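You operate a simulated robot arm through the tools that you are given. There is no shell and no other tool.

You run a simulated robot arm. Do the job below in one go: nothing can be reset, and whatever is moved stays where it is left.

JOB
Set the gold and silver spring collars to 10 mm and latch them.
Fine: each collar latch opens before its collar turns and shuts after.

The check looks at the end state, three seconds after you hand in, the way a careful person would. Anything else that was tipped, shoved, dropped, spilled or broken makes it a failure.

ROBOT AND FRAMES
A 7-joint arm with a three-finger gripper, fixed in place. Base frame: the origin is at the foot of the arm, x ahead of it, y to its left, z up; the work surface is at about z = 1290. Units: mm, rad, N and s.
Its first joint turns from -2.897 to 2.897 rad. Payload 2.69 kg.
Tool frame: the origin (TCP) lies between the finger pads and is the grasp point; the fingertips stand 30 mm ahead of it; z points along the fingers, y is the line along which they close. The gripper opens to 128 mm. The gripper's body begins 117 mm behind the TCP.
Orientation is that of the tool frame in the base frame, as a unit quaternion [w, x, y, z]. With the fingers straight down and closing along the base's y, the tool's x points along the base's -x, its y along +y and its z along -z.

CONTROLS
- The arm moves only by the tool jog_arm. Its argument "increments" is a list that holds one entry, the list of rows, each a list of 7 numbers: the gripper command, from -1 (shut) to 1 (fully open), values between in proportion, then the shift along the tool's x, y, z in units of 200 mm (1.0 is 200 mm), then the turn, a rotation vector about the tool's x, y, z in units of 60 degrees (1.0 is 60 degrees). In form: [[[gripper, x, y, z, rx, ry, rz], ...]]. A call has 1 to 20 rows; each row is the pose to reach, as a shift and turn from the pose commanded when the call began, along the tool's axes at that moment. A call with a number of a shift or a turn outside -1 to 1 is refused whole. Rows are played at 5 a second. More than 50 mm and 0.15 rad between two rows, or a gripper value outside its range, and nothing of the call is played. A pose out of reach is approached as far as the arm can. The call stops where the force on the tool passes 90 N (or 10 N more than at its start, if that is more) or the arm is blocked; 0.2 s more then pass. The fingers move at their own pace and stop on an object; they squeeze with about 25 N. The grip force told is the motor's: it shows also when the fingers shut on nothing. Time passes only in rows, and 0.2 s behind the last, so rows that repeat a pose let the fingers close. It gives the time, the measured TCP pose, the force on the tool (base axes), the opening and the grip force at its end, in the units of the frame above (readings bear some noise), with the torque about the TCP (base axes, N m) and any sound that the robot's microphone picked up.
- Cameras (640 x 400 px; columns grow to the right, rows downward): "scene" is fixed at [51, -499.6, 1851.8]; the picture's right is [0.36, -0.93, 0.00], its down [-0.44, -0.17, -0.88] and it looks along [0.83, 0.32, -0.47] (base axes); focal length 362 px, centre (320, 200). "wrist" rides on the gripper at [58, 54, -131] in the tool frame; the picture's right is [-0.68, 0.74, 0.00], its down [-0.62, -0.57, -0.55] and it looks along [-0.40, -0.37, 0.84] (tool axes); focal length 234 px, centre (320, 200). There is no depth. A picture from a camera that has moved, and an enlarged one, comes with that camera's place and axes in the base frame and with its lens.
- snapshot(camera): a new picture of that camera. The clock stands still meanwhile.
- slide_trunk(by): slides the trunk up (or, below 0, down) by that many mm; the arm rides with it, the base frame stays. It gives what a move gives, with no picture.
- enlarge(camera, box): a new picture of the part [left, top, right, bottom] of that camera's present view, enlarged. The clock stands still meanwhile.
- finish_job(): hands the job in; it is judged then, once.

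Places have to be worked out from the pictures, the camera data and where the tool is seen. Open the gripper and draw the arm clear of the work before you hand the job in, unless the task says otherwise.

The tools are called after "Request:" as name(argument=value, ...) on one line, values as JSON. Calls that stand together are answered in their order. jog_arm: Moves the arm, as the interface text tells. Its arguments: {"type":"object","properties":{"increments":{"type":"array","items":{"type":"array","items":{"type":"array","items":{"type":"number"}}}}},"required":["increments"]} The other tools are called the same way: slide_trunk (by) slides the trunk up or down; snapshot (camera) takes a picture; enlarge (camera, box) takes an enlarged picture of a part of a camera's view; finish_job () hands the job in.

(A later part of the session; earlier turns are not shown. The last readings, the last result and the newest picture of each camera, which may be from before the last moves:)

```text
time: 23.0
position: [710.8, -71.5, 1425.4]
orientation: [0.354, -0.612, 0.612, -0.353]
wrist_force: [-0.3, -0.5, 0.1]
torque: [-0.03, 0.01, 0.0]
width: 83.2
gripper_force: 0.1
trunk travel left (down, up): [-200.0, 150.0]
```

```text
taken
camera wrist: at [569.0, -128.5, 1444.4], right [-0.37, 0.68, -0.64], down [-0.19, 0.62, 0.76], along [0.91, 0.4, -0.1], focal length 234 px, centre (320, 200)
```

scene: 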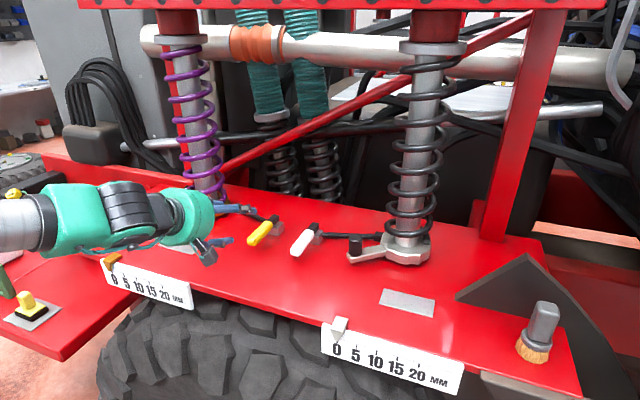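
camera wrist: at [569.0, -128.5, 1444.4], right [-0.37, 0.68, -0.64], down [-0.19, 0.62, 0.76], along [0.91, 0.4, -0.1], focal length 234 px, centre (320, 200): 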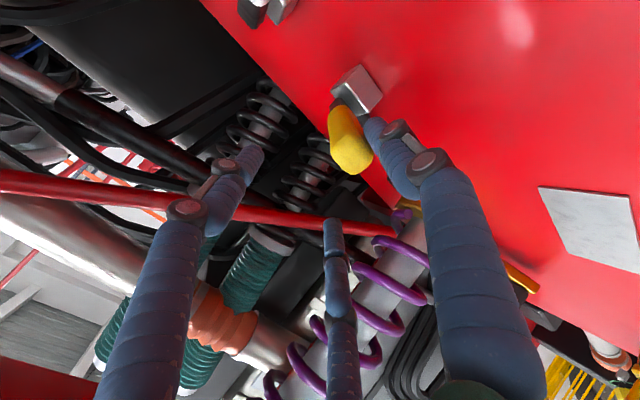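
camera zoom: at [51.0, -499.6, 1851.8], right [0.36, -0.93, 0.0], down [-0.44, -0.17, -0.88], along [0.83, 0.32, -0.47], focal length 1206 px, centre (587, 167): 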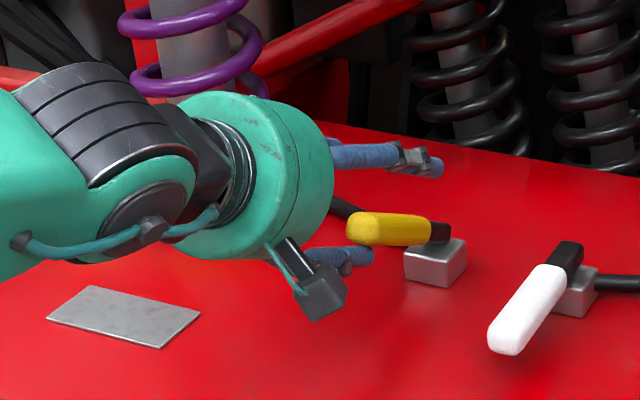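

The lever is at roughly 28°, hinging above the block. Now I'll rotate tool and thumb together about the hinge by 32° more, following the lever.

Request:
jog_arm(increments=[[[0.3, 0, -0.0883, 0.027, -0.1333, 0, 0], [0.3, 0, -0.1722, 0.0663, -0.2667, 0, 0], [0.3, 0, -0.2498, 0.1167, -0.4, 0, 0], [0.3, 0, -0.3196, 0.1775, -0.5333, 0, 0], [0.3, 0, -0.3196, 0.1775, -0.5333, 0, 0]]])

Request:
enlarge(camera="scene", box=[180, 130, 340, 250])

Request:
snapshot(camera="wrist")

```text
time: 24.2
position: [774.3, -70.0, 1461.5]
orientation: [0.17, -0.686, 0.686, -0.171]
wrist_force: [-0.6, 0.0, -1.0]
torque: [0.01, 0.04, 0.03]
width: 83.3
gripper_force: 0.0
trunk travel left (down, up): [-200.0, 150.0]
```

```text
3.33 times, centred on (260, 190) of scene
camera zoom: at [51.0, -499.6, 1851.8], right [0.36, -0.93, 0.0], down [-0.44, -0.17, -0.88], along [0.83, 0.32, -0.47], focal length 1206 px, centre (520, 233)
```

zoom: 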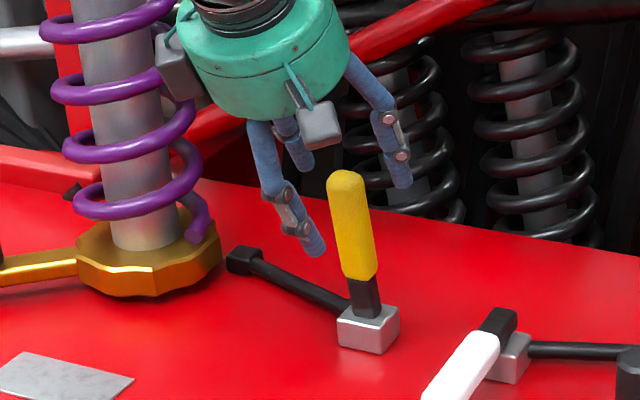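

```text
taken
camera wrist: at [664.0, -127.9, 1551.5], right [-0.65, 0.68, -0.34], down [0.24, 0.62, 0.75], along [0.72, 0.4, -0.57], focal length 234 px, centre (320, 200)
```

wrist: 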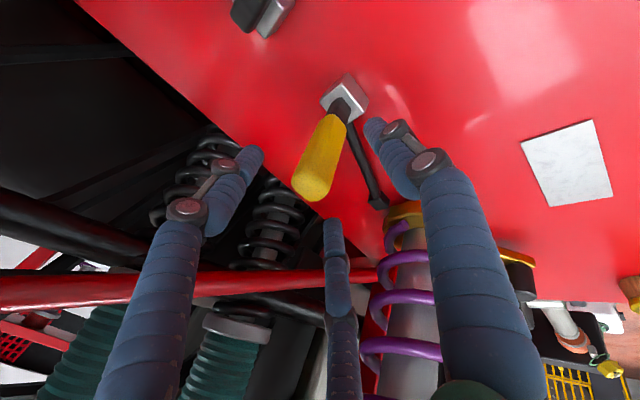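

The lever stands nearly upright (tip ≈ x 791, z 1449) and has gone ahead of the thumb, so it appears to have swung to its open end. I'll zoom in on the pawl at the gold collar to see whether it has drawn clear.

Request:
enlarge(camera="scene", box=[200, 175, 300, 240])

Request:
enlarge(camera="wrist", box=[270, 60, 450, 240])

```text
6.15 times, centred on (250, 208) of scene
camera zoom: at [51.0, -499.6, 1851.8], right [0.36, -0.93, 0.0], down [-0.44, -0.17, -0.88], along [0.83, 0.32, -0.47], focal length 2226 px, centre (751, 154)
```

zoom: 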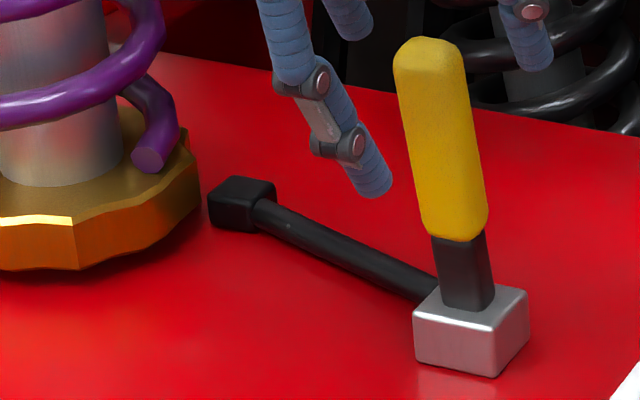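

```text
2.22 times, centred on (360, 150) of wrist
camera zoom: at [664.0, -127.9, 1551.5], right [-0.65, 0.68, -0.34], down [0.24, 0.62, 0.75], along [0.72, 0.4, -0.57], focal length 520 px, centre (231, 311)
```

zoom: 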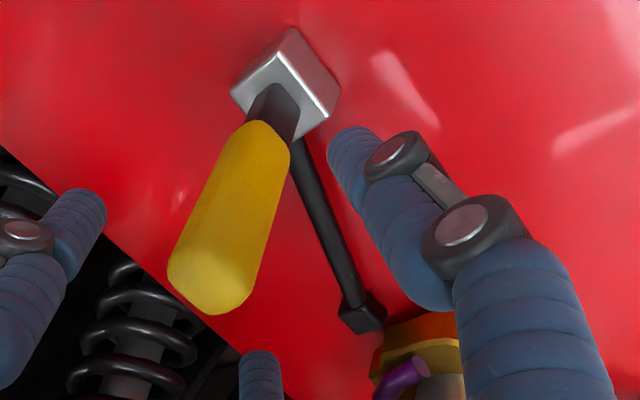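

The lever is at about 80° and the pawl end shows a gap to the gold collar. I'll nudge the lever gently forward with the thumb to confirm it's at its open stop.

Request:
jog_arm(increments=[[[0.3, 0, -0.066, 0.035, 0, 0, 0], [0.3, 0, -0.124, 0.0657, 0, 0, 0], [0.3, 0, -0.15, 0.0797, 0, 0, 0], [0.3, 0, -0.172, 0.0915, 0, 0, 0], [0.3, 0, -0.172, 0.0915, 0, 0, 0]]])

Request:
enlarge(camera="scene", box=[200, 150, 320, 240])

Request:
enlarge(camera="wrist", box=[270, 60, 450, 240])

```text
time: 25.4
position: [811.0, -69.7, 1462.8]
orientation: [0.171, -0.686, 0.686, -0.172]
wrist_force: [-7.8, 0.3, 1.1]
torque: [0.04, 0.42, -0.01]
width: 88.8
gripper_force: 4.2
trunk travel left (down, up): [-200.0, 150.0]
```

```text
4.44 times, centred on (260, 195) of scene
camera zoom: at [51.0, -499.6, 1851.8], right [0.36, -0.93, 0.0], down [-0.44, -0.17, -0.88], along [0.83, 0.32, -0.47], focal length 1608 px, centre (587, 222)
```

zoom: 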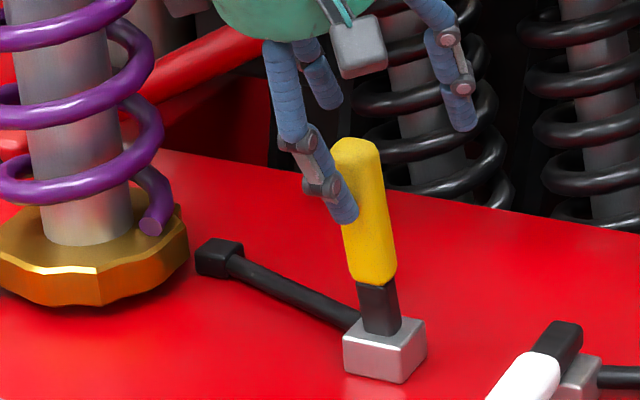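

```text
2.22 times, centred on (360, 150) of wrist
camera zoom: at [701.2, -129.4, 1553.8], right [-0.65, 0.68, -0.35], down [0.24, 0.62, 0.75], along [0.72, 0.4, -0.56], focal length 520 px, centre (231, 311)
```

zoom: 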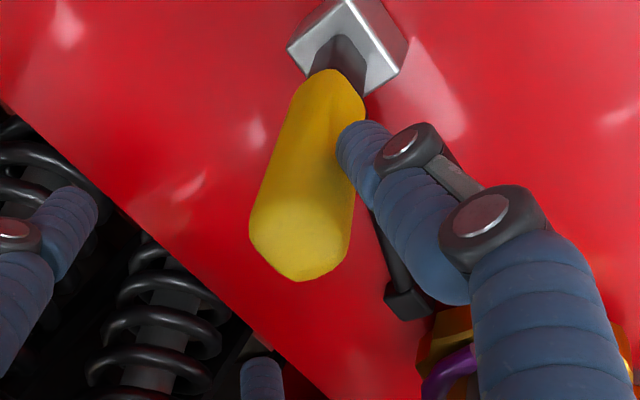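

The thumb met firm resistance (~8 N, fingers yielded, lever unmoved), so the yellow latch is at its open stop. I'll back away, straighten the tool, and then go look at the gold collar's knob.

Request:
jog_arm(increments=[[[0.3, 0, 0.11, -0.0586, 0, 0, 0], [0.3, 0, 0.2208, -0.117, 0, 0, 0], [0.3, 0, 0.306, -0.276, -0.12, 0, 0], [0.3, 0, 0.392, -0.434, -0.24, 0, 0], [0.3, 0, 0.524, -0.505, -0.36, 0, 0], [0.3, 0, 0.6126, -0.552, -0.467, 0, 0], [0.3, 0, 0.6126, -0.552, -0.467, 0, 0]]])

Request:
snapshot(camera="scene")

Request:
snapshot(camera="wrist")

```text
time: 27.0
position: [653.3, -71.8, 1503.3]
orientation: [0.0, 0.707, -0.707, 0.0]
wrist_force: [1.0, -0.4, -0.6]
torque: [0.01, 0.02, 0.0]
width: 83.6
gripper_force: 0.2
trunk travel left (down, up): [-200.0, 150.0]
```

```text
taken
```

scene: 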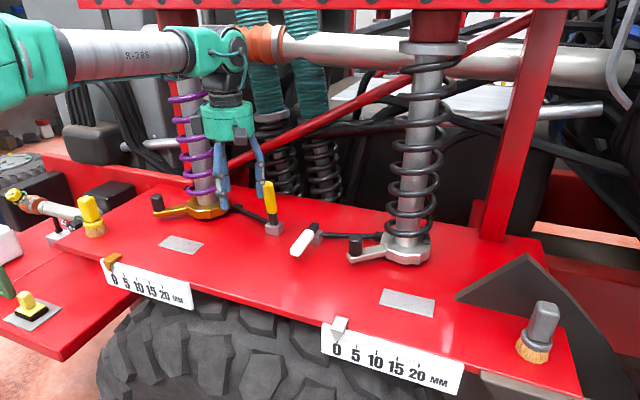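

```text
taken
camera wrist: at [598.2, -130.5, 1634.0], right [-0.74, 0.68, 0.0], down [0.57, 0.62, 0.55], along [0.37, 0.4, -0.84], focal length 234 px, centre (320, 200)
```

wrist: 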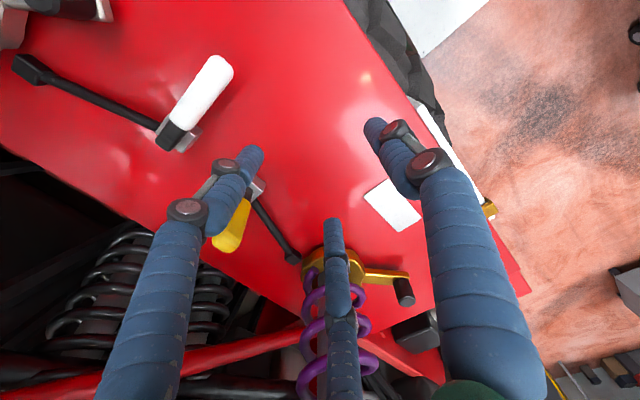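

The yellow latch stands upright by itself. While the arm is in this posture I'll open the white latch the same way: move to y≈-190, draw back and pitch forward 60°.

Request:
jog_arm(increments=[[[0.3, 0.0741, 0.0281, 0.0338, 0.125, 0, 0], [0.3, 0.1481, 0.0563, 0.0675, 0.25, 0, 0], [0.3, 0.2222, 0.0844, 0.1013, 0.375, 0, 0], [0.3, 0.2963, 0.1125, 0.135, 0.5, 0, 0], [0.3, 0.3703, 0.1406, 0.1688, 0.625, 0, 0], [0.3, 0.4444, 0.1688, 0.2025, 0.75, 0, 0], [0.3, 0.5184, 0.1969, 0.2363, 0.875, 0, 0], [0.3, 0.5925, 0.225, 0.27, 1.0, 0, 0], [0.3, 0.5925, 0.225, 0.27, 1.0, 0, 0]]])

Request:
snapshot(camera="wrist")

Request:
snapshot(camera="scene")

```text
time: 29.0
position: [604.4, -190.4, 1449.9]
orientation: [-0.353, 0.613, -0.612, 0.354]
wrist_force: [-0.4, -0.2, -0.3]
torque: [-0.06, -0.02, 0.02]
width: 83.3
gripper_force: 0.0
trunk travel left (down, up): [-200.0, 150.0]
```

```text
taken
camera wrist: at [462.5, -248.3, 1467.7], right [-0.37, 0.68, -0.64], down [-0.19, 0.62, 0.76], along [0.91, 0.4, -0.1], focal length 234 px, centre (320, 200)
```

wrist: 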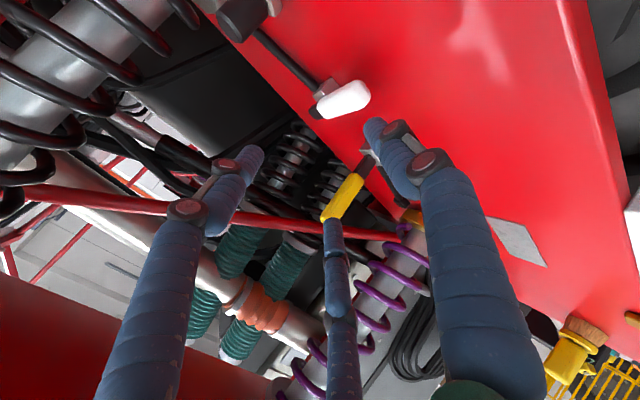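

```text
taken
```

scene: 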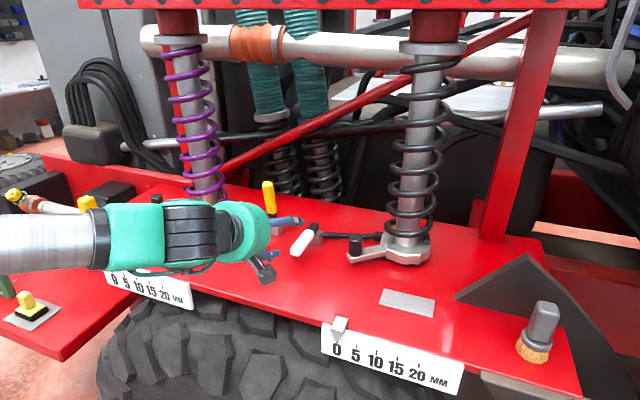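

Posture reached; the white lever tip is at about y≈-191.5. I'll move in to the same pre-contact place in front of the white lever tip.

Request:
jog_arm(increments=[[[0.3, 0.0025, 0.07, 0.124, 0, 0, 0], [0.3, 0.005, 0.141, 0.249, 0, 0, 0], [0.3, 0.0075, 0.212, 0.373, 0, 0, 0], [0.3, 0.0075, 0.212, 0.373, 0, 0, 0]]])

Request:
snapshot(camera="wrist")

Request:
enlarge(camera="scene", box=[220, 190, 380, 310])

```text
time: 30.0
position: [649.0, -191.1, 1371.7]
orientation: [0.354, -0.612, 0.612, -0.354]
wrist_force: [0.5, -0.4, 0.8]
torque: [-0.04, 0.01, 0.0]
width: 83.3
gripper_force: 0.0
trunk travel left (down, up): [-200.0, 150.0]
```

```text
taken
camera wrist: at [508.5, -249.1, 1391.7], right [-0.37, 0.68, -0.64], down [-0.19, 0.62, 0.76], along [0.91, 0.4, -0.1], focal length 234 px, centre (320, 200)
```

wrist: 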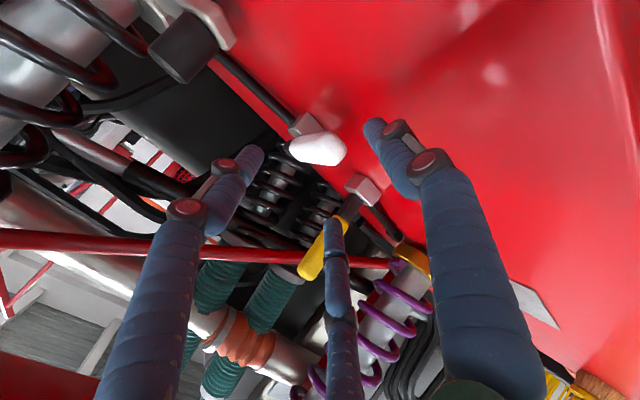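

```text
3.33 times, centred on (300, 250) of scene
camera zoom: at [51.0, -499.6, 1851.8], right [0.36, -0.93, 0.0], down [-0.44, -0.17, -0.88], along [0.83, 0.32, -0.47], focal length 1206 px, centre (387, 33)
```

zoom: 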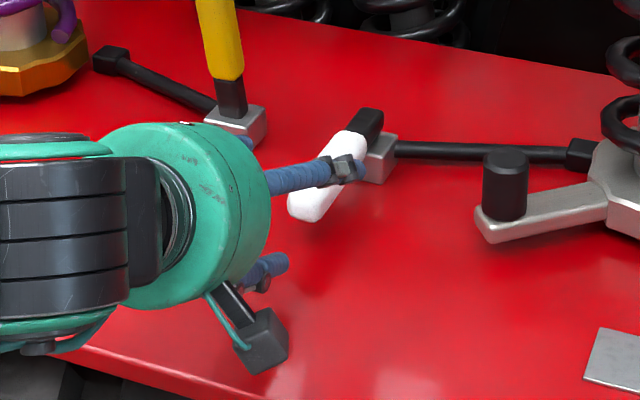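

Alignment matches the yellow case. Sliding the thumb under the white lever tip with the same moves.

Request:
jog_arm(increments=[[[0.3, 0, 0.035, 0.049, 0, 0, 0], [0.3, 0, -0.015, 0.137, 0, 0, 0], [0.3, 0, -0.0675, 0.2267, 0, 0, 0], [0.3, 0, -0.0675, 0.2267, 0, 0, 0]]])

Request:
snapshot(camera="wrist")

Request:
enlarge(camera="scene", box=[220, 190, 380, 310])

```text
time: 31.0
position: [698.6, -191.8, 1363.5]
orientation: [0.353, -0.613, 0.613, -0.354]
wrist_force: [-2.4, -0.1, -0.7]
torque: [0.02, 0.08, -0.02]
width: 84.7
gripper_force: 0.7
trunk travel left (down, up): [-200.0, 150.0]
```

```text
taken
camera wrist: at [557.4, -249.7, 1382.8], right [-0.37, 0.68, -0.64], down [-0.19, 0.62, 0.76], along [0.91, 0.4, -0.1], focal length 234 px, centre (320, 200)
```

wrist: 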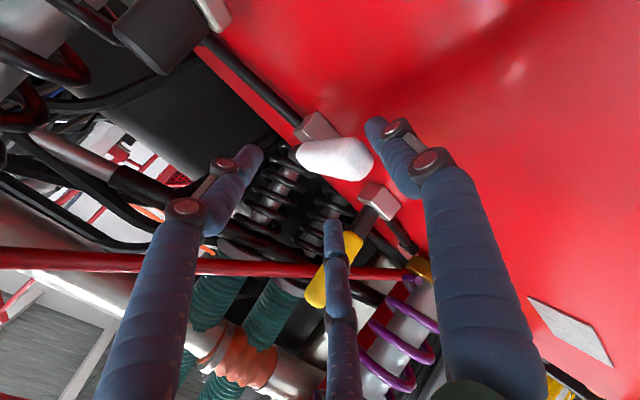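

```text
3.33 times, centred on (300, 250) of scene
camera zoom: at [51.0, -499.6, 1851.8], right [0.36, -0.93, 0.0], down [-0.44, -0.17, -0.88], along [0.83, 0.32, -0.47], focal length 1206 px, centre (387, 33)
```

zoom: 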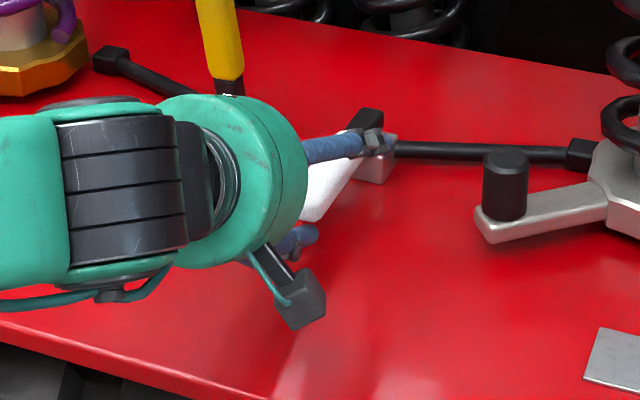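

A slight touch (-2.4 N) shows the thumb is against the lever's underside. Lifting now along the same path.

Request:
jog_arm(increments=[[[0.3, 0, -0.0384, -0.0135, 0, 0, 0], [0.3, 0, -0.0768, -0.027, 0, 0, 0], [0.3, 0, -0.1152, -0.04, 0, 0, 0], [0.3, 0, -0.1536, -0.054, 0, 0, 0], [0.3, 0, -0.1936, -0.0655, 0, 0, 0], [0.3, 0, -0.2329, -0.0767, 0, 0, 0], [0.3, 0, -0.2706, -0.087, 0, 0, 0], [0.3, 0, -0.3076, -0.097, 0, 0, 0], [0.3, 0, -0.3076, -0.097, 0, 0, 0]]])

Request:
snapshot(camera="wrist")

Request:
enlarge(camera="scene", box=[220, 170, 380, 290])

```text
time: 33.0
position: [711.0, -191.0, 1426.5]
orientation: [0.354, -0.612, 0.613, -0.354]
wrist_force: [0.5, 0.3, -0.6]
torque: [-0.04, 0.02, 0.01]
width: 83.1
gripper_force: 0.1
trunk travel left (down, up): [-200.0, 150.0]
```

```text
taken
camera wrist: at [569.3, -248.3, 1445.1], right [-0.37, 0.68, -0.64], down [-0.19, 0.62, 0.76], along [0.91, 0.4, -0.1], focal length 234 px, centre (320, 200)
```

wrist: 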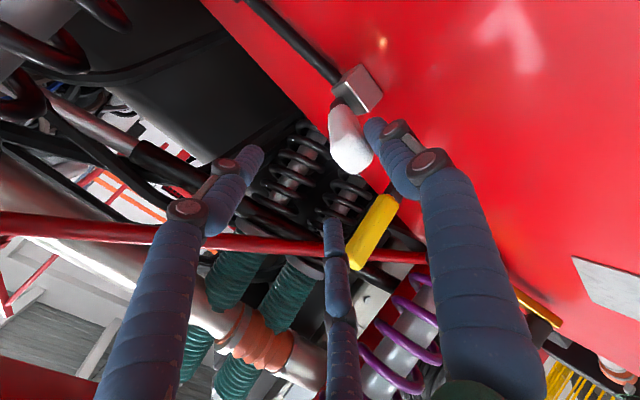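

```text
3.33 times, centred on (300, 230) of scene
camera zoom: at [51.0, -499.6, 1851.8], right [0.36, -0.93, 0.0], down [-0.44, -0.17, -0.88], along [0.83, 0.32, -0.47], focal length 1206 px, centre (387, 100)
```

zoom: 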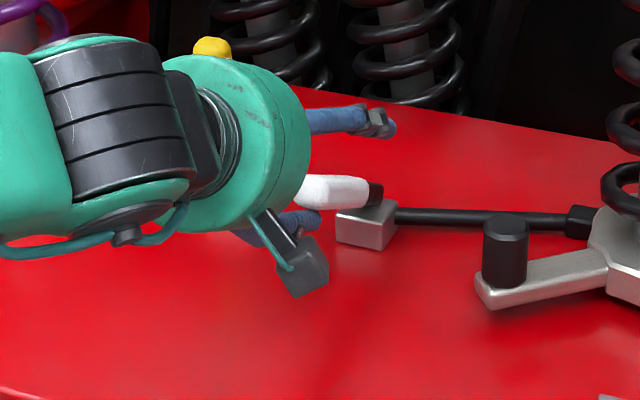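

Same state as yellow was at ~28°. Rotating the tool and thumb together about the hinge by 32°.

Request:
jog_arm(increments=[[[0.3, 0, -0.0883, 0.027, -0.1333, 0, 0], [0.3, 0, -0.1722, 0.0663, -0.2667, 0, 0], [0.3, 0, -0.2498, 0.1167, -0.4, 0, 0], [0.3, 0, -0.3196, 0.1775, -0.5333, 0, 0], [0.3, 0, -0.3196, 0.1775, -0.5333, 0, 0]]])

Request:
enlarge(camera="scene", box=[220, 130, 420, 280])

```text
time: 34.2
position: [774.4, -190.8, 1462.8]
orientation: [0.171, -0.686, 0.686, -0.171]
wrist_force: [1.2, -0.8, -0.8]
torque: [-0.01, 0.03, 0.04]
width: 83.3
gripper_force: 0.1
trunk travel left (down, up): [-200.0, 150.0]
```

```text
2.67 times, centred on (320, 205) of scene
camera zoom: at [51.0, -499.6, 1851.8], right [0.36, -0.93, 0.0], down [-0.44, -0.17, -0.88], along [0.83, 0.32, -0.47], focal length 965 px, centre (320, 187)
```

zoom: 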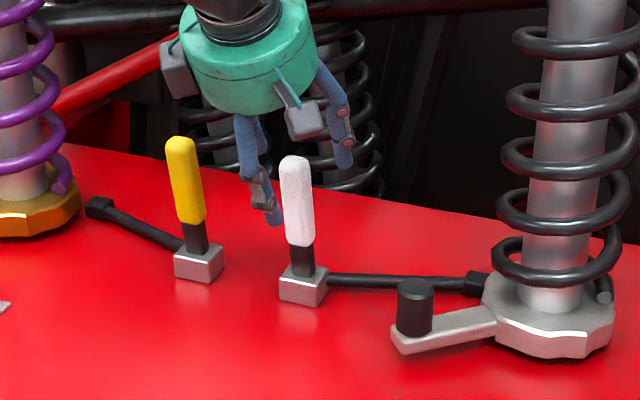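

White also stands upright, parallel to yellow. I'll give it the same gentle nudge to confirm it's at its stop, then back away and straighten up.

Request:
jog_arm(increments=[[[0.3, 0, -0.066, 0.035, 0, 0, 0], [0.3, 0, -0.124, 0.0657, 0, 0, 0], [0.3, 0, -0.15, 0.0797, 0, 0, 0], [0.3, 0, -0.172, 0.0915, 0, 0, 0], [0.3, 0, -0.172, 0.0915, 0, 0, 0]]])

Request:
jog_arm(increments=[[[0.3, 0, 0.11, -0.0586, 0, 0, 0], [0.3, 0, 0.2208, -0.117, 0, 0, 0], [0.3, 0, 0.306, -0.276, -0.12, 0, 0], [0.3, 0, 0.392, -0.434, -0.24, 0, 0], [0.3, 0, 0.524, -0.505, -0.36, 0, 0], [0.3, 0, 0.6126, -0.552, -0.467, 0, 0], [0.3, 0, 0.6126, -0.552, -0.467, 0, 0]]])

Request:
snapshot(camera="scene")

Request:
snapshot(camera="wrist")

```text
time: 35.4
position: [809.2, -190.4, 1463.1]
orientation: [0.172, -0.686, 0.686, -0.171]
wrist_force: [-7.8, -3.6, -1.1]
torque: [-0.15, 0.29, 0.06]
width: 88.5
gripper_force: 3.4
trunk travel left (down, up): [-200.0, 150.0]
```

```text
time: 37.0
position: [652.1, -193.2, 1504.1]
orientation: [-0.001, -0.707, 0.707, 0.001]
wrist_force: [-0.1, 1.1, -0.1]
torque: [0.02, 0.05, -0.03]
width: 83.0
gripper_force: 0.0
trunk travel left (down, up): [-200.0, 150.0]
```

```text
taken
```

scene: 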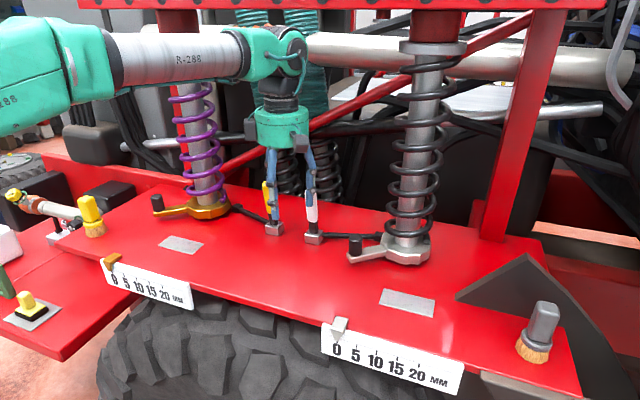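

```text
taken
camera wrist: at [598.0, -250.7, 1635.3], right [-0.74, 0.68, 0.0], down [0.57, 0.62, 0.55], along [0.37, 0.4, -0.84], focal length 234 px, centre (320, 200)
```

wrist: 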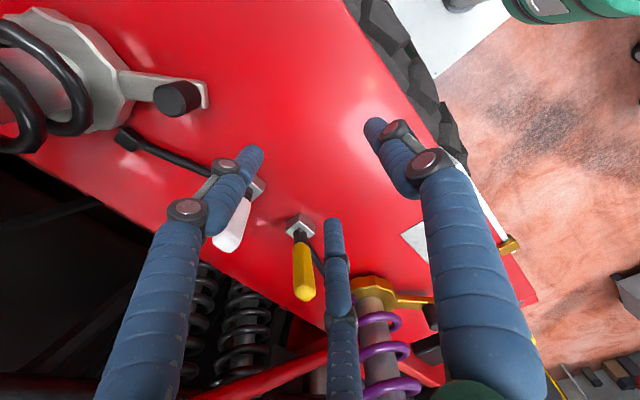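

Both latches are open and at their stops. Next the silver collar, which is nearer: I'll move to above its knob (estimated ≈(745,-319)) at a safe height and look closely.

Request:
jog_arm(increments=[[[0.3, 0.2, 0, 0, 0, 0, 0], [0.3, 0.4, 0, 0, 0, 0, 0], [0.3, 0.6, -0.05, 0, 0, 0, 0], [0.3, 0.635, -0.2, 0.05, 0, 0, 0], [0.3, 0.635, -0.35, 0.15, 0, 0, 0], [0.3, 0.635, -0.465, 0.265, 0, 0, 0], [0.3, 0.635, -0.465, 0.265, 0, 0, 0]]])

Request:
snapshot(camera="wrist")

Request:
enlarge(camera="scene", box=[300, 130, 460, 280])

```text
time: 38.6
position: [745.3, -318.1, 1450.4]
orientation: [0.0, -0.707, 0.707, 0.0]
wrist_force: [0.5, 0.0, -0.5]
torque: [0.01, 0.07, 0.0]
width: 83.4
gripper_force: 0.0
trunk travel left (down, up): [-200.0, 150.0]
```

```text
taken
camera wrist: at [691.0, -375.7, 1581.5], right [-0.74, 0.68, 0.0], down [0.57, 0.62, 0.55], along [0.37, 0.4, -0.84], focal length 234 px, centre (320, 200)
```

wrist: 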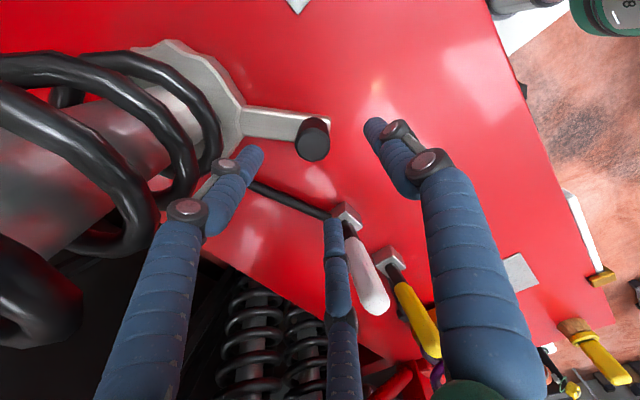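

```text
2.67 times, centred on (380, 205) of scene
camera zoom: at [51.0, -499.6, 1851.8], right [0.36, -0.93, 0.0], down [-0.44, -0.17, -0.88], along [0.83, 0.32, -0.47], focal length 965 px, centre (160, 187)
```

zoom: 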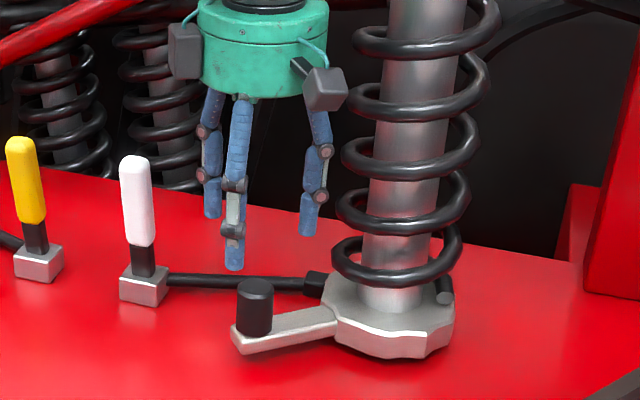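

The knob is almost below the TCP; I judge it at ≈(749.5,-321.5), top z≈1373. I'll correct by a few mm and descend with the fingers open around it to TCP z≈1370.

Request:
jog_arm(increments=[[[0.3, 0.0175, -0.021, 0.0, 0, 0, 0], [0.3, 0.0175, -0.021, 0.15, 0, 0, 0], [0.3, 0.0175, -0.021, 0.3, 0, 0, 0], [0.3, 0.0175, -0.021, 0.4, 0, 0, 0], [0.3, 0.0175, -0.021, 0.4, 0, 0, 0]]])

Request:
enlarge(camera="wrist", box=[200, 80, 440, 240])

Request:
enlarge(camera="scene", box=[300, 180, 460, 280])

```text
time: 39.8
position: [752.7, -322.4, 1369.6]
orientation: [-0.001, 0.708, -0.707, 0.0]
wrist_force: [0.0, -0.5, -0.3]
torque: [-0.03, 0.02, -0.01]
width: 83.2
gripper_force: 0.1
trunk travel left (down, up): [-200.0, 150.0]
```

```text
2.50 times, centred on (320, 160) of wrist
camera zoom: at [698.0, -381.1, 1501.2], right [-0.74, 0.68, 0.0], down [0.57, 0.62, 0.55], along [0.37, 0.4, -0.84], focal length 585 px, centre (320, 300)
```

zoom: 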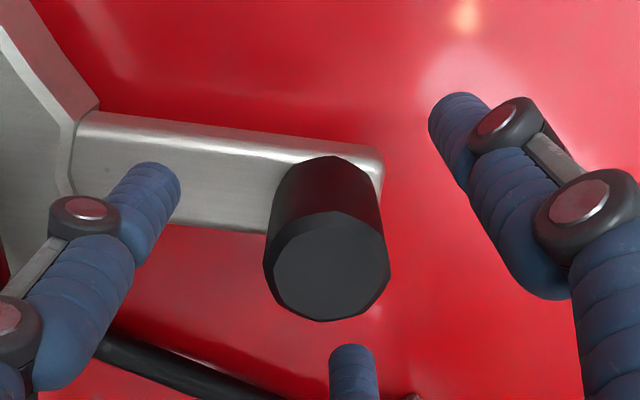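

```text
4.00 times, centred on (380, 230) of scene
camera zoom: at [51.0, -499.6, 1851.8], right [0.36, -0.93, 0.0], down [-0.44, -0.17, -0.88], along [0.83, 0.32, -0.47], focal length 1447 px, centre (80, 80)
```

zoom: 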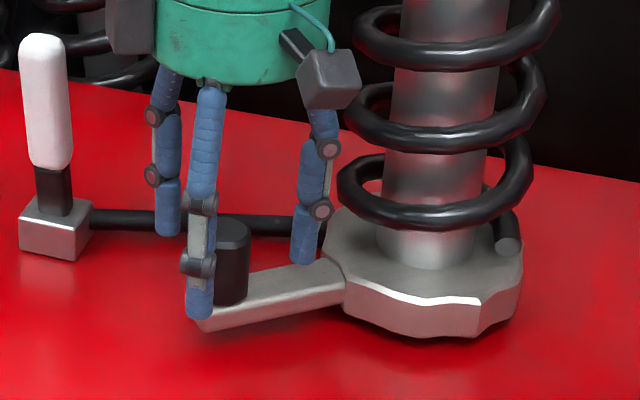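

The knob (≈29 mm thick) sits a few mm to the thumb side of centre. I'll shift 5 mm, then close to a loose cage of ~33 mm around it.

Request:
jog_arm(increments=[[[0.3, 0.0075, 0.025, 0, 0, 0, 0], [0.0, 0.0075, 0.025, 0, 0, 0, 0], [-0.3, 0.0075, 0.025, 0, 0, 0, 0], [-0.48, 0.0075, 0.025, 0, 0, 0, 0], [-0.48, 0.0075, 0.025, 0, 0, 0, 0]]])

Request:
enlarge(camera="wrist", box=[200, 80, 440, 240])

Request:
enlarge(camera="scene", box=[300, 280, 480, 400])

```text
time: 41.0
position: [747.2, -323.9, 1369.4]
orientation: [0.0, -0.707, 0.707, 0.0]
wrist_force: [0.3, 4.2, 0.7]
torque: [0.13, -0.01, 0.0]
width: 36.2
gripper_force: 1.9
trunk travel left (down, up): [-200.0, 150.0]
```

```text
2.50 times, centred on (320, 160) of wrist
camera zoom: at [692.1, -382.2, 1501.5], right [-0.74, 0.68, 0.0], down [0.57, 0.62, 0.55], along [0.37, 0.4, -0.84], focal length 585 px, centre (320, 300)
```

zoom: 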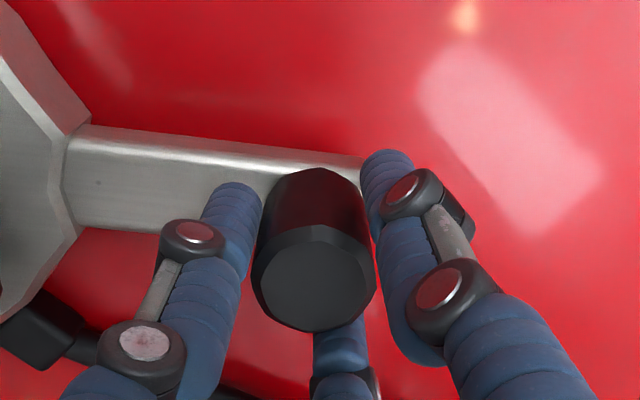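

```text
3.33 times, centred on (390, 340) of scene
camera zoom: at [51.0, -499.6, 1851.8], right [0.36, -0.93, 0.0], down [-0.44, -0.17, -0.88], along [0.83, 0.32, -0.47], focal length 1206 px, centre (87, -267)
```

zoom: 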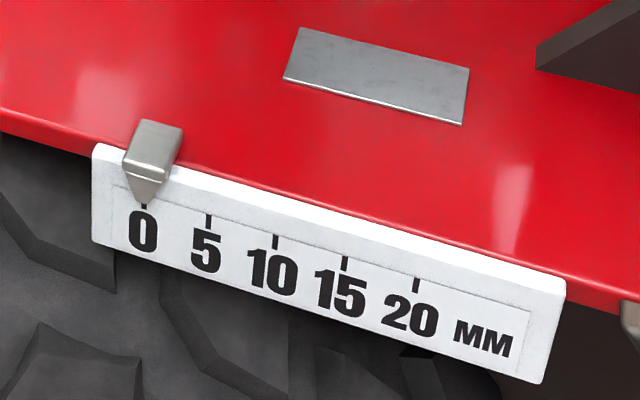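

The cage touches at ~36 mm with only 4 N and the silver pointer still reads 0. I judge the collar axis at ≈(833,-434), arm radius ≈139. I'll try 10° anticlockwise (seen from above) along that arc and read the force and pointer.

Request:
jog_arm(increments=[[[-0.42, 0.022, 0.023, 0, 0, 0, 0], [-0.42, 0.0445, 0.046, 0, 0, 0, 0], [-0.42, 0.066, 0.067, 0, 0, 0, 0], [-0.42, 0.088, 0.088, 0, 0, 0, 0], [-0.42, 0.088, 0.088, 0, 0, 0, 0]]])

Request:
enlarge(camera="wrist", box=[200, 80, 440, 240])

Request:
enlarge(camera="scene", box=[300, 280, 480, 400])

```text
time: 42.2
position: [726.6, -341.8, 1371.3]
orientation: [0.001, 0.707, -0.707, -0.001]
wrist_force: [0.9, 1.3, 0.4]
torque: [0.06, -0.01, 0.03]
width: 38.7
gripper_force: 1.0
trunk travel left (down, up): [-200.0, 150.0]
```

```text
2.50 times, centred on (320, 160) of wrist
camera zoom: at [671.5, -400.0, 1501.7], right [-0.74, 0.68, 0.0], down [0.57, 0.62, 0.55], along [0.37, 0.4, -0.84], focal length 585 px, centre (320, 300)
```

zoom: 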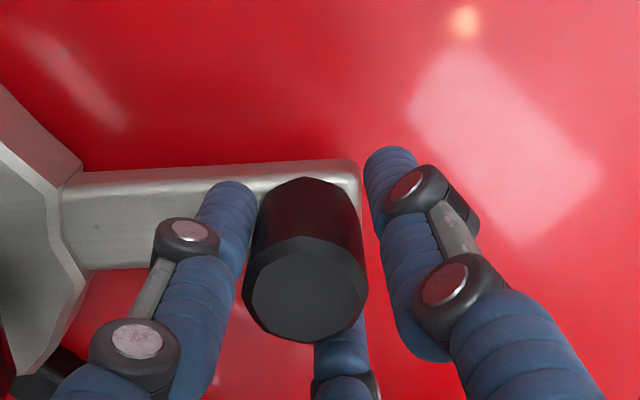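

```text
3.33 times, centred on (390, 340) of scene
camera zoom: at [51.0, -499.6, 1851.8], right [0.36, -0.93, 0.0], down [-0.44, -0.17, -0.88], along [0.83, 0.32, -0.47], focal length 1206 px, centre (87, -267)
```

zoom: 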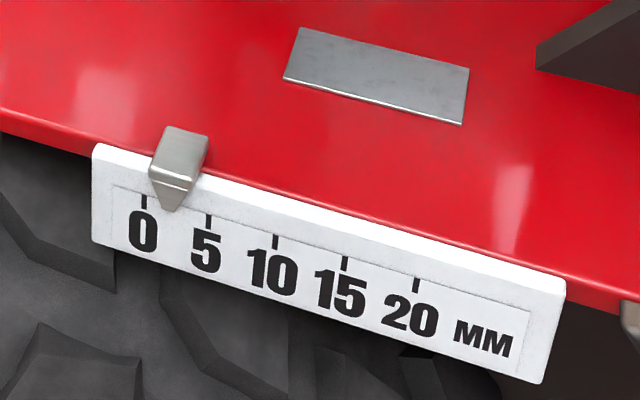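

Anticlockwise is right: the pointer has gone to ≈2.2 mm for ~10° with hardly any force, so 10 mm should be at about 47°. Continuing along the arc to 25°, then checking.

Request:
jog_arm(increments=[[[-0.42, 0.0235, 0.0193, 0, 0, 0, 0], [-0.42, 0.047, 0.0385, 0, 0, 0, 0], [-0.42, 0.072, 0.0555, 0, 0, 0, 0], [-0.42, 0.097, 0.0725, 0, 0, 0, 0], [-0.42, 0.123, 0.0875, 0, 0, 0, 0], [-0.42, 0.1495, 0.102, 0, 0, 0, 0], [-0.42, 0.1495, 0.102, 0, 0, 0, 0]]])

Request:
enlarge(camera="wrist", box=[200, 80, 440, 240])

Request:
enlarge(camera="scene", box=[300, 280, 480, 400])

```text
time: 43.8
position: [705.1, -370.5, 1371.7]
orientation: [0.001, 0.707, -0.707, -0.001]
wrist_force: [-0.3, -1.5, -0.4]
torque: [0.03, -0.01, 0.01]
width: 39.1
gripper_force: 1.2
trunk travel left (down, up): [-200.0, 150.0]
```

```text
2.50 times, centred on (320, 160) of wrist
camera zoom: at [650.8, -429.1, 1503.4], right [-0.74, 0.68, 0.0], down [0.57, 0.62, 0.55], along [0.37, 0.4, -0.84], focal length 585 px, centre (320, 300)
```

zoom: 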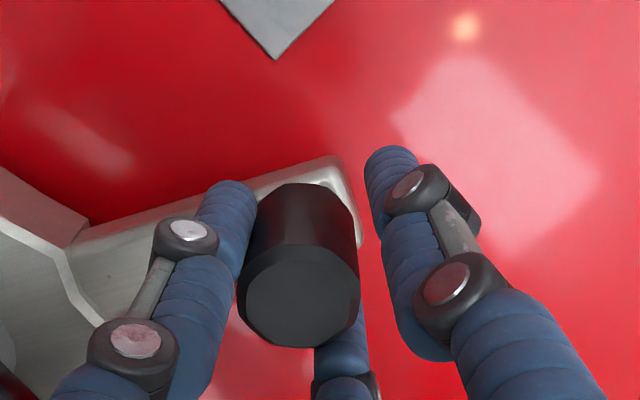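

```text
3.33 times, centred on (390, 340) of scene
camera zoom: at [51.0, -499.6, 1851.8], right [0.36, -0.93, 0.0], down [-0.44, -0.17, -0.88], along [0.83, 0.32, -0.47], focal length 1206 px, centre (87, -267)
```

zoom: 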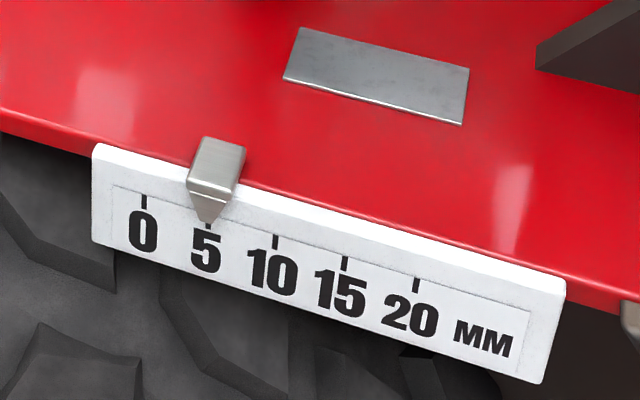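

The pointer now reads ≈5.0 mm at 25°. Carrying on to about 45°, with a slight x correction because the knob sits towards +x in the cage.

Request:
jog_arm(increments=[[[-0.42, 0.0278, 0.0115, 0, 0, 0, 0], [-0.42, 0.0555, 0.0225, 0, 0, 0, 0], [-0.42, 0.084, 0.032, 0, 0, 0, 0], [-0.42, 0.1125, 0.04, 0, 0, 0, 0], [-0.42, 0.142, 0.0465, 0, 0, 0, 0], [-0.42, 0.1715, 0.0525, 0, 0, 0, 0], [-0.42, 0.201, 0.0565, 0, 0, 0, 0], [-0.42, 0.225, 0.06, 0, 0, 0, 0], [-0.42, 0.225, 0.06, 0, 0, 0, 0]]])

Request:
enlarge(camera="wrist", box=[200, 80, 440, 240])

Request:
enlarge(camera="scene", box=[320, 300, 440, 380])

```text
time: 45.8
position: [692.9, -416.8, 1371.6]
orientation: [-0.001, -0.707, 0.707, 0.0]
wrist_force: [-1.1, -0.7, 0.2]
torque: [0.01, 0.01, 0.01]
width: 39.0
gripper_force: 1.3
trunk travel left (down, up): [-200.0, 150.0]
```

```text
2.50 times, centred on (320, 160) of wrist
camera zoom: at [638.3, -475.0, 1502.5], right [-0.74, 0.68, 0.0], down [0.57, 0.62, 0.55], along [0.37, 0.4, -0.84], focal length 585 px, centre (320, 300)
```

zoom: 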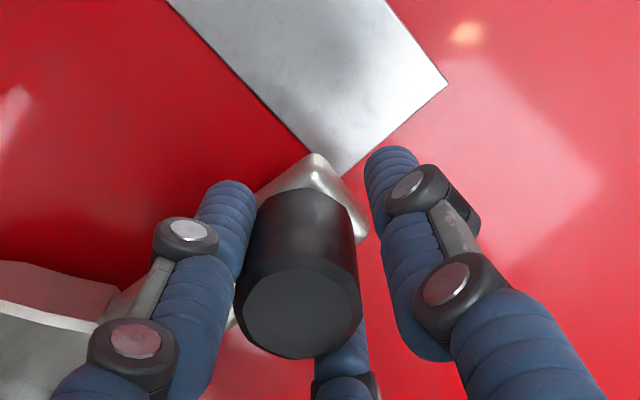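

```text
5.00 times, centred on (380, 340) of scene
camera zoom: at [51.0, -499.6, 1851.8], right [0.36, -0.93, 0.0], down [-0.44, -0.17, -0.88], along [0.83, 0.32, -0.47], focal length 1809 px, centre (20, -500)
```

zoom: 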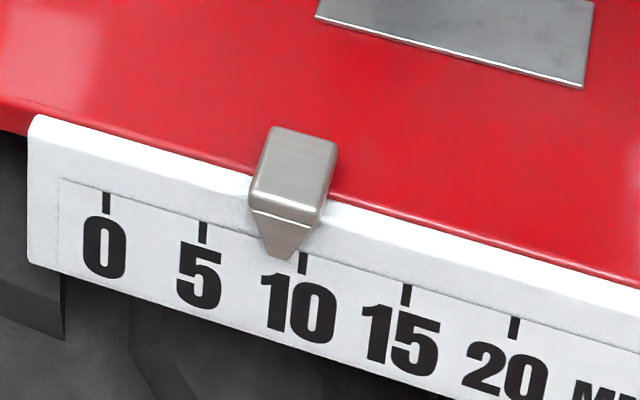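

The silver pointer reads ≈8.9 mm. About 5° more is needed (~12 mm of arc); I'll advance 10 mm and read again.

Request:
jog_arm(increments=[[[-0.42, 0.025, 0.001, 0, 0, 0, 0], [-0.42, 0.05, 0.002, 0, 0, 0, 0], [-0.42, 0.05, 0.002, 0, 0, 0, 0]]])

Request:
enlarge(camera="scene", box=[340, 310, 420, 370])

Request:
enlarge(camera="wrist", box=[200, 80, 440, 240])

```text
time: 46.6
position: [692.8, -425.7, 1371.6]
orientation: [0.0, -0.707, 0.708, 0.0]
wrist_force: [0.6, -2.2, 0.7]
torque: [-0.06, -0.01, -0.01]
width: 38.4
gripper_force: 1.5
trunk travel left (down, up): [-200.0, 150.0]
```

```text
6.67 times, centred on (380, 340) of scene
camera zoom: at [51.0, -499.6, 1851.8], right [0.36, -0.93, 0.0], down [-0.44, -0.17, -0.88], along [0.83, 0.32, -0.47], focal length 2412 px, centre (-80, -733)
```

zoom: 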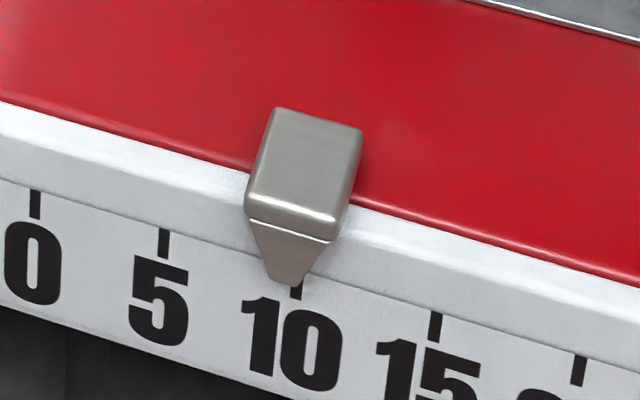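

```text
2.50 times, centred on (320, 160) of wrist
camera zoom: at [638.5, -483.7, 1502.6], right [-0.74, 0.68, 0.0], down [0.57, 0.62, 0.55], along [0.37, 0.4, -0.84], focal length 585 px, centre (320, 300)
```

zoom: 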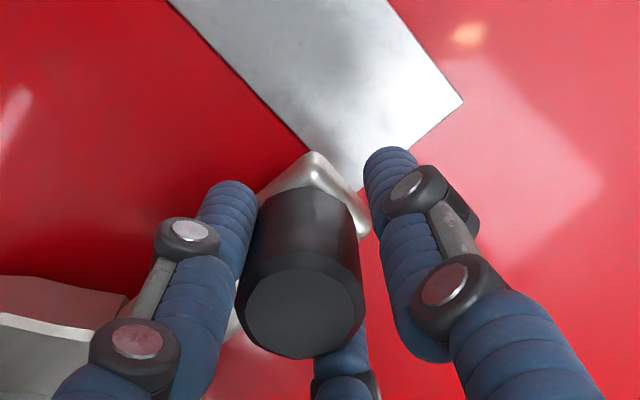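

The pointer is now at ≈9.5 mm. Advancing another 6 mm.

Request:
jog_arm(increments=[[[-0.42, 0.015, 0.0, 0, 0, 0, 0], [-0.42, 0.03, 0.0, 0, 0, 0, 0], [-0.42, 0.03, 0.0, 0, 0, 0, 0]]])

Request:
enlarge(camera="scene", box=[340, 310, 420, 370])

Request:
enlarge(camera="scene", box=[100, 250, 180, 310])

```text
time: 47.4
position: [693.0, -431.5, 1370.4]
orientation: [0.0, 0.707, -0.707, 0.0]
wrist_force: [-0.4, 2.0, 0.8]
torque: [0.12, 0.04, 0.05]
width: 38.9
gripper_force: 1.2
trunk travel left (down, up): [-200.0, 150.0]
```

```text
6.67 times, centred on (380, 340) of scene
camera zoom: at [51.0, -499.6, 1851.8], right [0.36, -0.93, 0.0], down [-0.44, -0.17, -0.88], along [0.83, 0.32, -0.47], focal length 2412 px, centre (-80, -733)
```

zoom: 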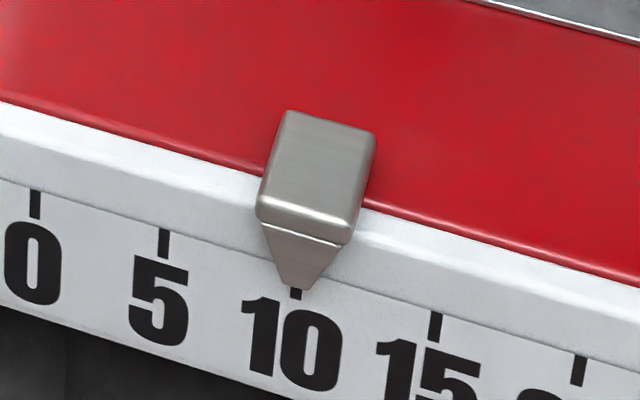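

```text
6.67 times, centred on (140, 280) of scene
camera zoom: at [51.0, -499.6, 1851.8], right [0.36, -0.93, 0.0], down [-0.44, -0.17, -0.88], along [0.83, 0.32, -0.47], focal length 2412 px, centre (1520, -333)
```

zoom: 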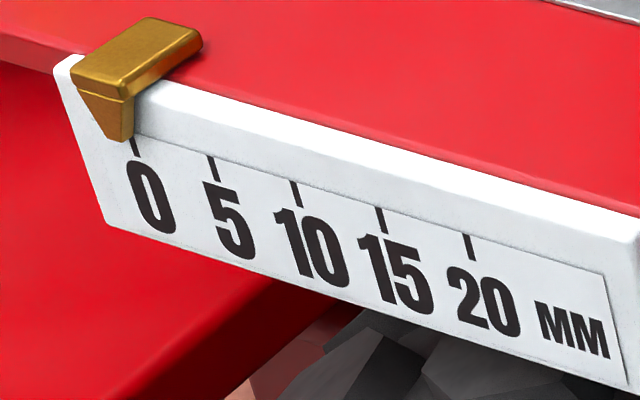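

The pointer tip is visually on the 10 tick. I'll zoom tighter to verify before letting go.

Request:
enlarge(camera="scene", box=[360, 335, 400, 365])

Request:
enlarge(camera="scene", box=[330, 180, 450, 280])

```text
13.33 times, centred on (380, 350) of scene
camera zoom: at [51.0, -499.6, 1851.8], right [0.36, -0.93, 0.0], down [-0.44, -0.17, -0.88], along [0.83, 0.32, -0.47], focal length 4823 px, centre (-480, -1800)
```

zoom: 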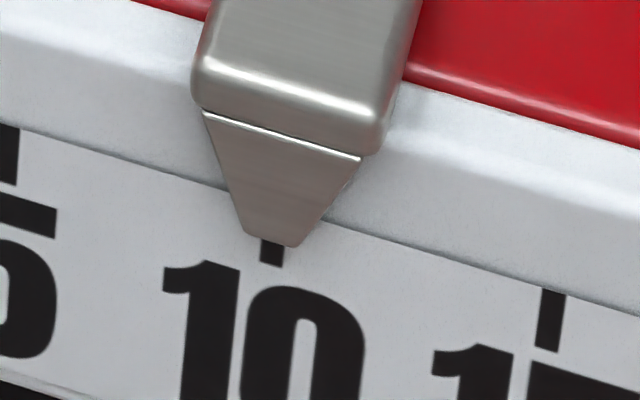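

```text
4.00 times, centred on (390, 230) of scene
camera zoom: at [51.0, -499.6, 1851.8], right [0.36, -0.93, 0.0], down [-0.44, -0.17, -0.88], along [0.83, 0.32, -0.47], focal length 1447 px, centre (40, 80)
```

zoom: 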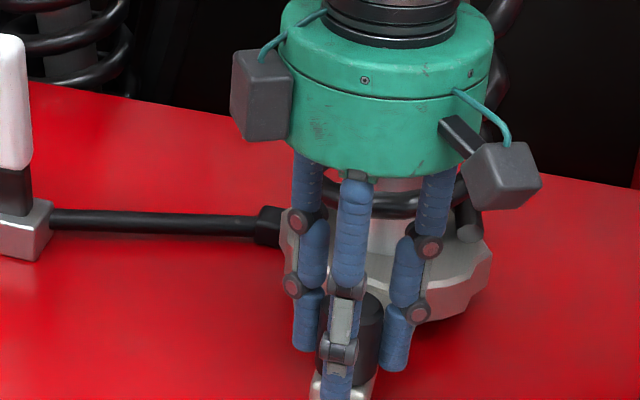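

The silver pointer sits on 10 (≈10.0 after allowing for parallax). I'll open the fingers and lift straight up off the knob, then re-read.

Request:
jog_arm(increments=[[[-0.2, 0, 0, 0, 0, 0, 0], [0.1, 0, 0, 0, 0, 0, 0], [0.3, 0, 0, 0, 0, 0, 0], [0.3, 0, 0, -0.15, 0, 0, 0], [0.3, 0, 0, -0.35, 0, 0, 0], [0.3, 0, 0, -0.55, 0, 0, 0], [0.3, 0, 0, -0.6, 0, 0, 0]]])

Request:
enlarge(camera="scene", box=[360, 335, 400, 365])

Request:
snapshot(camera="wrist")

Request:
snapshot(camera="scene")

```text
time: 49.0
position: [693.2, -432.6, 1492.2]
orientation: [-0.001, 0.707, -0.707, 0.001]
wrist_force: [0.3, 0.4, 1.0]
torque: [-0.01, -0.05, -0.02]
width: 83.5
gripper_force: 0.2
trunk travel left (down, up): [-200.0, 150.0]
```

```text
13.33 times, centred on (380, 350) of scene
camera zoom: at [51.0, -499.6, 1851.8], right [0.36, -0.93, 0.0], down [-0.44, -0.17, -0.88], along [0.83, 0.32, -0.47], focal length 4823 px, centre (-480, -1800)
```

zoom: 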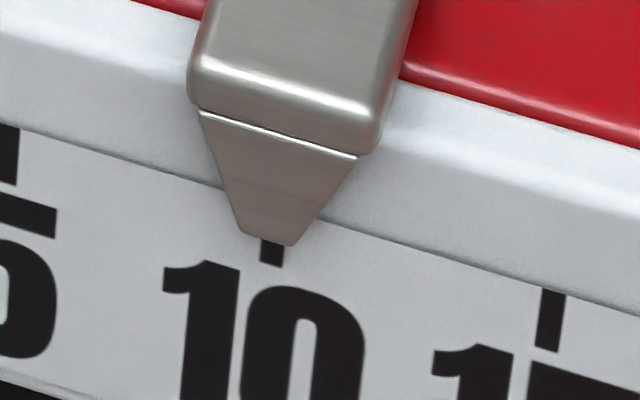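

```text
taken
camera wrist: at [639.1, -490.2, 1623.3], right [-0.74, 0.68, 0.0], down [0.57, 0.62, 0.55], along [0.37, 0.4, -0.84], focal length 234 px, centre (320, 200)
```

wrist: 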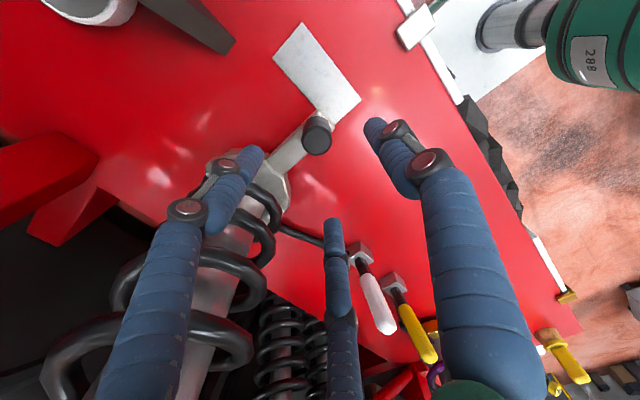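

```text
taken
```

scene: 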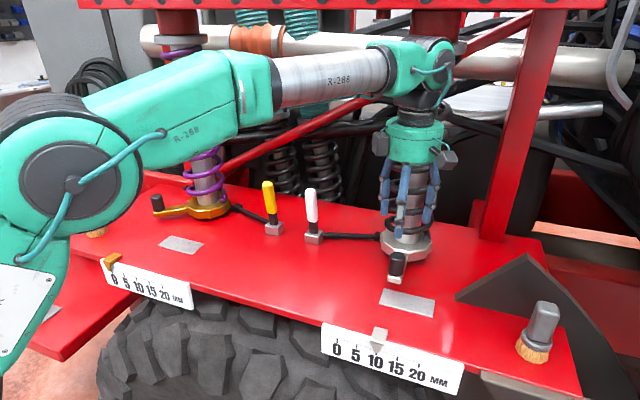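

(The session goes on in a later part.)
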